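You operate a simulated robot arm through the tools that you are given. There is no shell and no other tool. Be economical: measure what you need, move in short steps, check, and stop when the job is done.

Carry out the task below with a simulated robot arm. There is one attempt and no reset: what you move stays moved.

TASK
Press the zero button two times.
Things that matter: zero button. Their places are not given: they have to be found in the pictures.

It is judged by the outcome, as a careful person would: the job done as asked, and still so three seconds after it is handed in. It fails if anything else is knocked over, pushed out of place, dropped, spilled or broken.

THE ROBOT
A 6-joint arm with a two-finger parallel gripper, fixed in place. Base frame: the origin is at the foot of the arm, x ahead of it, y to its left, z up; the work surface is at about z = 888. Lengths are in mm, angles in rad, forces in N, time in s.
With the tool pointing down near the work surface it reaches from about 240 to 660 mm from the base axis. Its first joint turns from -1.152 to 1.152 rad. Payload 2.9 kg.
Tool frame: the origin (TCP) lies between the finger pads and is the grasp point; the fingertips stand 30 mm ahead of it; z points along the fingers, y is the line along which they close. The gripper opens to 110 mm. The fingers are 20 mm wide and 10 mm thick; the gripper's body (48 by 112 mm) begins 55 mm behind the TCP.
Orientation is that of the tool frame in the base frame, as a unit quaternion [w, x, y, z]. With the fingers straight down and closing along the base's y, the tool's x points along the base's -x, its y along +y and its z along -z.

THE INTERFACE
- The arm moves only by the tool apply_moves. Its argument "deltas" is a list of rows, each a list of 3 entries, a list of its own where there are three numbers: the shift along the tool's x, y, z in mm, then the turn, a rotation vector about the tool's x, y, z in rad, then the finger opening in mm, from 0 to 110. In form: [[[tx, ty, tz], [wx, wy, wz], claw], ...]. A call has 1 to 8 rows; each row is the pose to reach, as a shift and turn from the pose commanded when the call began, along the tool's axes at that moment. A row lasts 0.2 s, in which the tool goes at most 50 mm and 0.15 rad; a call with a longer step from one row to the next is refused whole, and so is a gripper value outside its range. A pose out of reach is approached as far as the arm can. The call stops where the force on the tool passes 40 N (or 10 N more than at its start, if that is more) or the arm is blocked; 0.2 s more then pass. The fingers move at their own pace (about 108 mm/s each) and stop on an object; they squeeze with about 25 N. The grip force told is the motor's: it shows also when the fingers shut on nothing. Time passes only in rows, and 0.2 s behind the last, so rows that repeat a pose let the fingers close. It gives the time, the measured TCP pose, the force on the tool (base axes), the opening and the grip force at its end, in the units of the frame above (readings bear some noise), and new pictures: "show" is both (left out), scene, wrist or none.
- Cameras (640 x 400 px; columns grow to the right, rows downward): "scene" is fixed at [56.1, 414, 1409.6]; the picture's right is [-0.92, -0.39, 0.00], its down [-0.13, 0.30, -0.95] and it looks along [0.37, -0.87, -0.32] (base axes); focal length 367 px, centre (320, 200). "wrist" rides on the gripper at [-36, 0, -57] in the tool frame; the picture's right is [0.00, -1.00, 0.00], its down [0.97, 0.00, -0.24] and it looks along [0.24, 0.00, 0.97] (tool axes); focal length 218 px, centre (320, 200).
- locate(camera, pixels): for up to 12 pixels [column, row] of the newest picture of that camera ("zoom" is the newest enlarged one), the place [x, y, z] in the base frame of the surface seen there, good to about 3 mm. No time passes.
- zoom(camera, box): a new picture of the part [left, top, right, bottom] of that camera's present view, enlarged. No time passes.
- job_done(): hands the job in; it is judged then, once.

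Work in short steps. Measure before you move; look again where a grasp or a placing could have gone wrong, and mend it. You have 60 turns and 100 pictures in all, the two below and enlarged ones among them. Open the gripper and draw the arm clear of the work before you hand the job in, unless the task says otherwise; then end with one line.

The tools are called after "Request:" by a JSON object that holds its "api" and its "payload". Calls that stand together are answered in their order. apply_moves: Moves the arm, as the interface text tells. Its arguments: {"type":"object","properties":{"deltas":{"type":"array"},"show":{"type":"string","enum":["both","scene","wrist","none"]}},"required":["deltas"]} The other tools are called the same way: locate (camera, pixels) gives the place of the surface under pixels of a picture; zoom (camera, box) takes an enlarged picture of a part of a camera's view; job_done () hands the job in.

At the start:

```text
t: 0.0
eef_pos: [413.2, -253.9, 1165.2]
ee_rot: [0.001, 0.0, 1.0, 0.0]
force: [0.4, -1.2, -0.4]
finger_gap: 110.1
grip_force: 0.0
```

scene: 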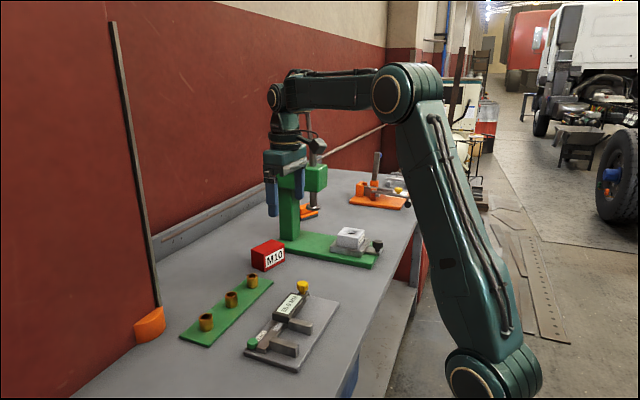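
wrist: 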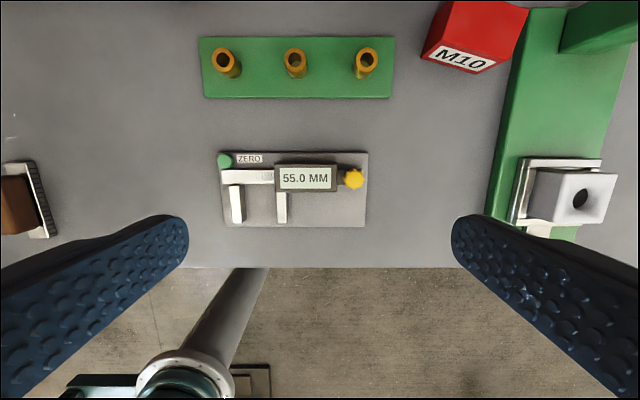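

The wrist picture shows the green button labelled ZERO at about (225,160) on the caliper. I enlarge it and measure it.

Request:
{"api": "zoom", "payload": {"camera": "wrist", "box": [200, 130, 390, 248]}}

Request:
{"api": "locate", "payload": {"camera": "wrist", "pixels": [[225, 160], [222, 157], [228, 163], [249, 159], [240, 178], [305, 178], [353, 179], [230, 222], [237, 205]]}}

Request:
{"api": "zoom", "payload": {"camera": "scene", "box": [230, 270, 350, 380]}}

```text
3.37 times, centred on (295, 189) of wrist
```

zoom: 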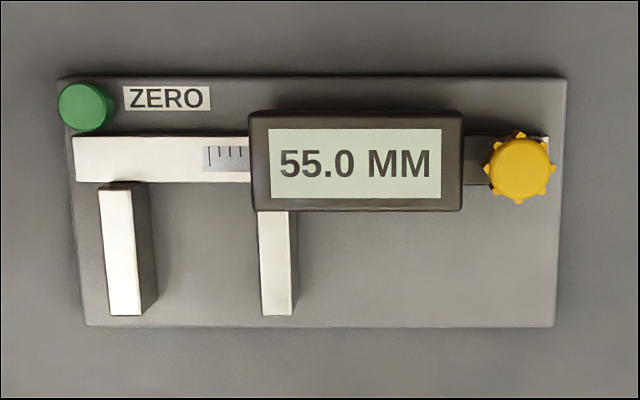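

```text
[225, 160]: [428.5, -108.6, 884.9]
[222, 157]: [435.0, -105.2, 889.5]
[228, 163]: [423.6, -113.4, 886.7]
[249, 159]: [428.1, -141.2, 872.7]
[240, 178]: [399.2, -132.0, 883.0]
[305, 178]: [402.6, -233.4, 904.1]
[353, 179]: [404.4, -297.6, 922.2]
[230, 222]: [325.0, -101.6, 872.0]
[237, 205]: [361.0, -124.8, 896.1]
```

```text
3.64 times, centred on (290, 325) of scene
```

zoom: 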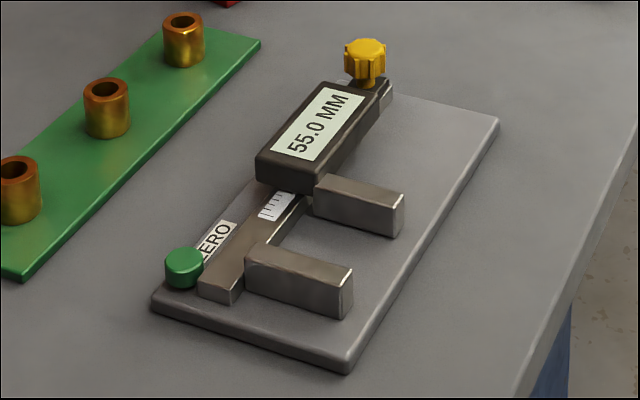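

The button's top is near (430, -108, 887). I close the fingers and move above it in steps, stopping about 60 mm over it.

Request:
{"api": "apply_moves", "payload": {"deltas": [[[-5, 40, 20], [0, 0, 0], 0], [[-10, 75, 50], [0, 0, 0], 0], [[-15, 110, 80], [0, 0, 0], 0], [[-17, 146, 100], [0, 0, 0], 0], [[-17, 146, 145], [0, 0, 0], 0], [[-17, 146, 185], [0, 0, 0], 0], [[-17, 146, 185], [0, 0, 0], 0]]}}

```text
t: 1.6
eef_pos: [430.1, -105.6, 980.7]
ee_rot: [0.0, -0.001, 1.0, 0.001]
force: [-0.6, 0.5, 0.1]
finger_gap: 0.0
grip_force: 25.0
```

scene: 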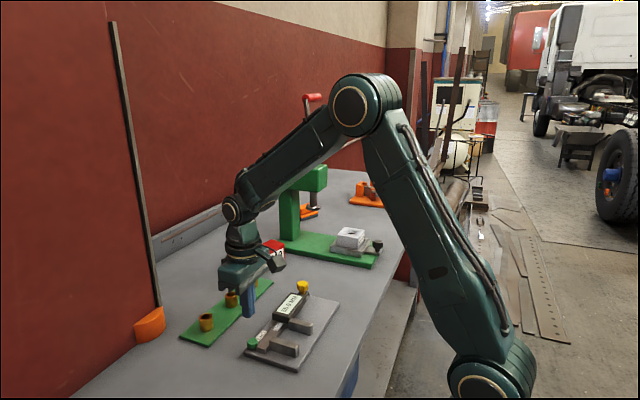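
wrist: 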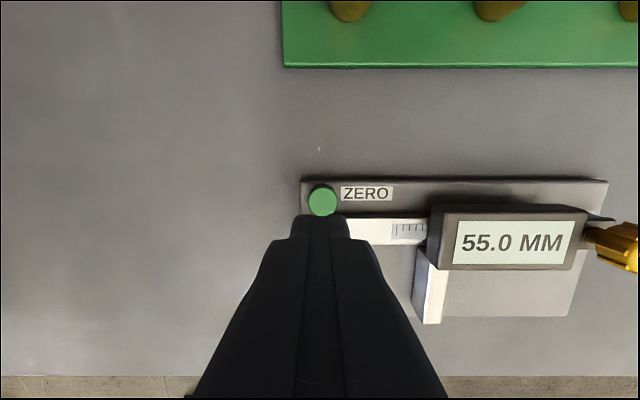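

Request:
{"api": "locate", "payload": {"camera": "wrist", "pixels": [[322, 200], [312, 200], [332, 200], [322, 190], [322, 208], [370, 193], [375, 226]]}}

Request:
{"api": "zoom", "payload": {"camera": "wrist", "box": [270, 165, 430, 265]}}

```text
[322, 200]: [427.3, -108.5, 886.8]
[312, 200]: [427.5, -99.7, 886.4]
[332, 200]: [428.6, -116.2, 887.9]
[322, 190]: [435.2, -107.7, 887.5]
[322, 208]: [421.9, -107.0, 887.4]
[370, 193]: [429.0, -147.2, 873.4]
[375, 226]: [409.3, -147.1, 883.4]
```

```text
4.00 times, centred on (350, 215) of wrist
```

zoom: 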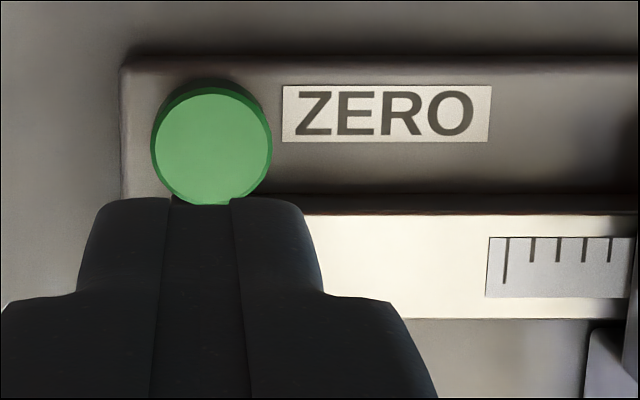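

The button's top is centred at about (428.5, -108, 887), and the fingertips are at z≈951. I centre over it and go down to about 5 mm above.

Request:
{"api": "apply_moves", "payload": {"deltas": [[[-1, -2, 0], [0, 0, 0], 0], [[-1, -2, 40], [0, 0, 0], 0], [[-1, -2, 58], [0, 0, 0], 0], [[-1, -2, 58], [0, 0, 0], 0]]}}

Request:
{"api": "zoom", "payload": {"camera": "scene", "box": [210, 280, 330, 380]}}

```text
t: 2.6
eef_pos: [430.9, -108.5, 923.0]
ee_rot: [-0.001, 0.001, 1.0, 0.0]
force: [-0.3, -0.2, -0.2]
finger_gap: 0.0
grip_force: 24.8
```

scene: 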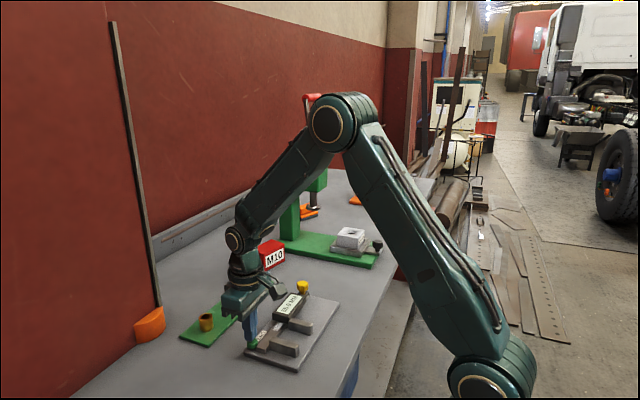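
wrist: 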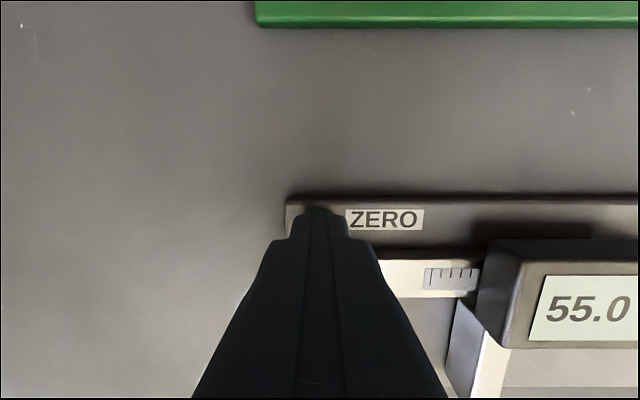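

```text
4.00 times, centred on (270, 330) of scene
```

zoom: 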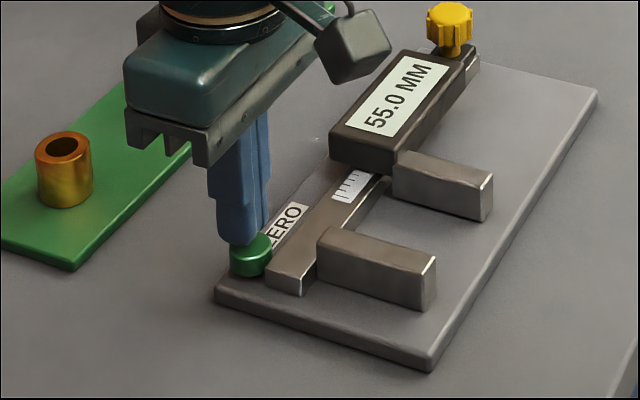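

The fingers are right over the button, about 6 mm above it and clear of the beam. I press down in small steps and watch the force.

Request:
{"api": "apply_moves", "payload": {"deltas": [[[0, 0, 4], [0, 0, 0], 0], [[0, 0, 6], [0, 0, 0], 0], [[0, 0, 7], [0, 0, 0], 0], [[0, 0, 8], [0, 0, 0], 0], [[0, 0, 9], [0, 0, 0], 0]]}}

```text
t: 3.8
eef_pos: [431.3, -109.2, 913.0]
ee_rot: [0.001, 0.001, 1.0, -0.001]
force: [-0.9, -3.9, 8.8]
finger_gap: 0.2
grip_force: 25.1
```

scene: 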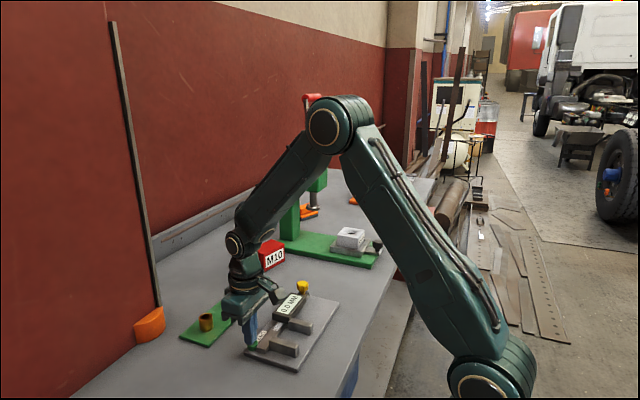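
wrist: 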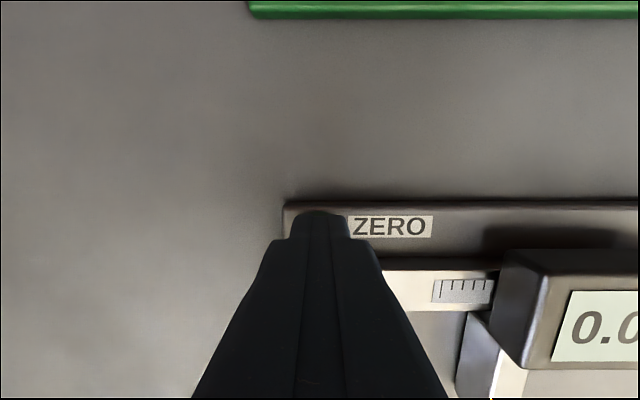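

The display changed to 0.0, so the first press has registered. I lift off to release the button fully.

Request:
{"api": "apply_moves", "payload": {"deltas": [[[0, 0, -6], [0, 0, 0], 0], [[0, 0, -16], [0, 0, 0], 0], [[0, 0, -16], [0, 0, 0], 0], [[0, 0, -16], [0, 0, 0], 0]], "show": "wrist"}}

Request:
{"api": "zoom", "payload": {"camera": "scene", "box": [210, 280, 330, 380]}}

```text
t: 4.8
eef_pos: [431.5, -109.7, 928.9]
ee_rot: [0.0, 0.0, 1.0, 0.001]
force: [0.0, -0.6, 0.1]
finger_gap: 0.0
grip_force: 25.4
```

wrist: 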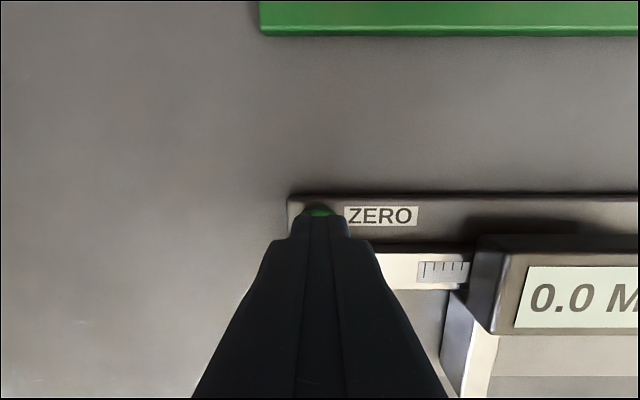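

```text
4.00 times, centred on (270, 330) of scene
```

zoom: 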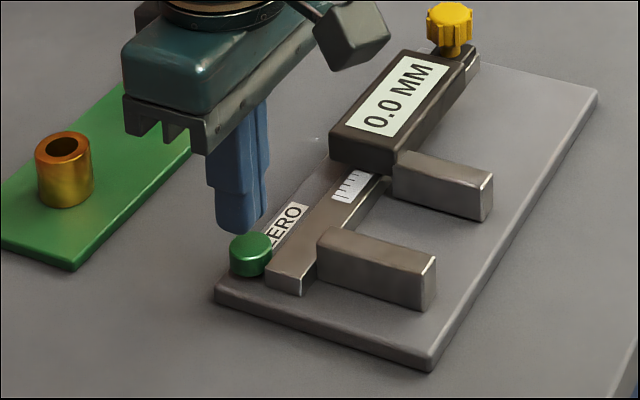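

The button has sprung back up and the display reads 0.0. I make the second press to the same depth.

Request:
{"api": "apply_moves", "payload": {"deltas": [[[0, 0, 10], [0, 0, 0], 0], [[0, 0, 13], [0, 0, 0], 0], [[0, 0, 14.5], [0, 0, 0], 0], [[0, 0, 16], [0, 0, 0], 0], [[0, 0, 16.5], [0, 0, 0], 0]]}}

Request:
{"api": "zoom", "payload": {"camera": "scene", "box": [210, 280, 330, 380]}}

```text
t: 6.0
eef_pos: [432.0, -108.4, 912.7]
ee_rot: [0.0, 0.0, 1.0, 0.0]
force: [-0.3, 4.0, 7.7]
finger_gap: 0.0
grip_force: 25.1
```

scene: 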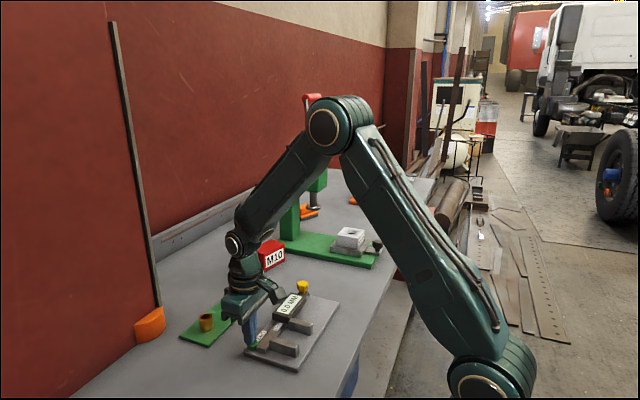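
wrist: 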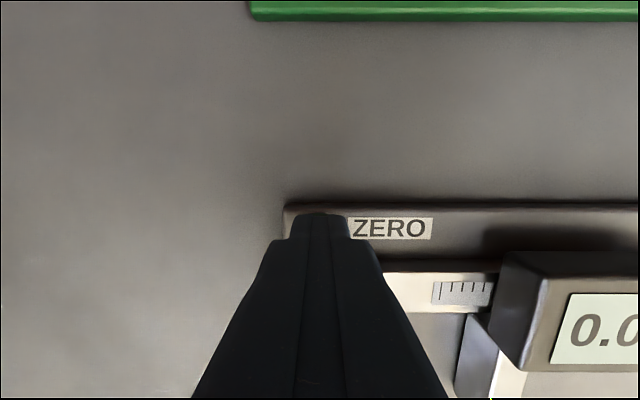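

```text
4.00 times, centred on (270, 330) of scene
```

zoom: 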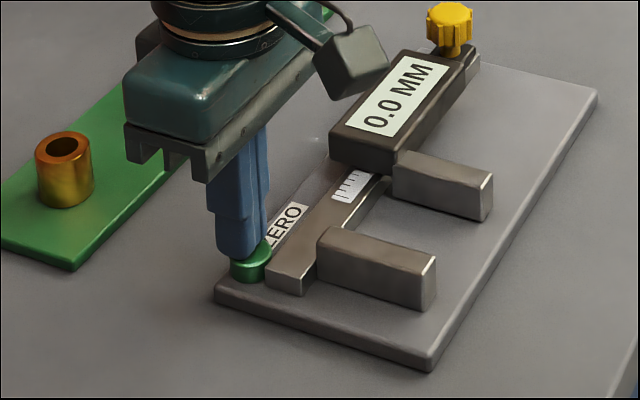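

The second press reached the same depth (912.7 against 913.0) with a similar force (7.7 against 8.8 N). I retreat straight up and open the gripper once it is high.

Request:
{"api": "apply_moves", "payload": {"deltas": [[[0, 0, -10], [0, 0, 0], 0], [[0, 0, -50], [0, 0, 0], 0], [[0, 0, -95], [0, 0, 0], 0], [[0, 0, -140], [0, 0, 0], 0], [[0, 0, -185], [0, 0, 0], 80], [[0, 0, -220], [0, 0, 0], 110], [[0, 0, -220], [0, 0, 0], 110]]}}

```text
t: 7.6
eef_pos: [432.5, -109.1, 1130.0]
ee_rot: [0.0, -0.001, 1.0, 0.0]
force: [-0.8, 0.6, -0.7]
finger_gap: 110.0
grip_force: 0.0
```

scene: 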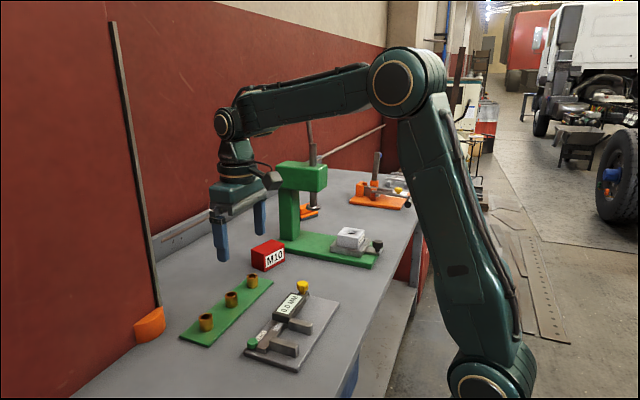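
wrist: 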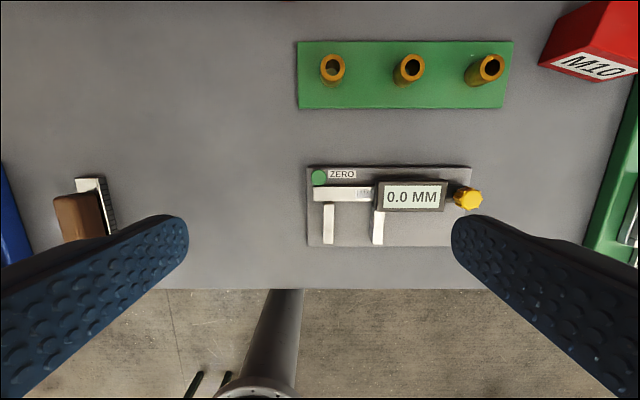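

The arm is clear, the gripper is open and nothing else has moved, so I hand the job in.

Request:
{"api": "job_done", "payload": {}}

```text
The job is handed in.
```

I pressed the zero button twice, letting it spring back fully in between. The display went from 55.0 to 0.0 MM on the first press. It was already at 0.0 for the second press, so I judged that one by its matching depth and similar force.
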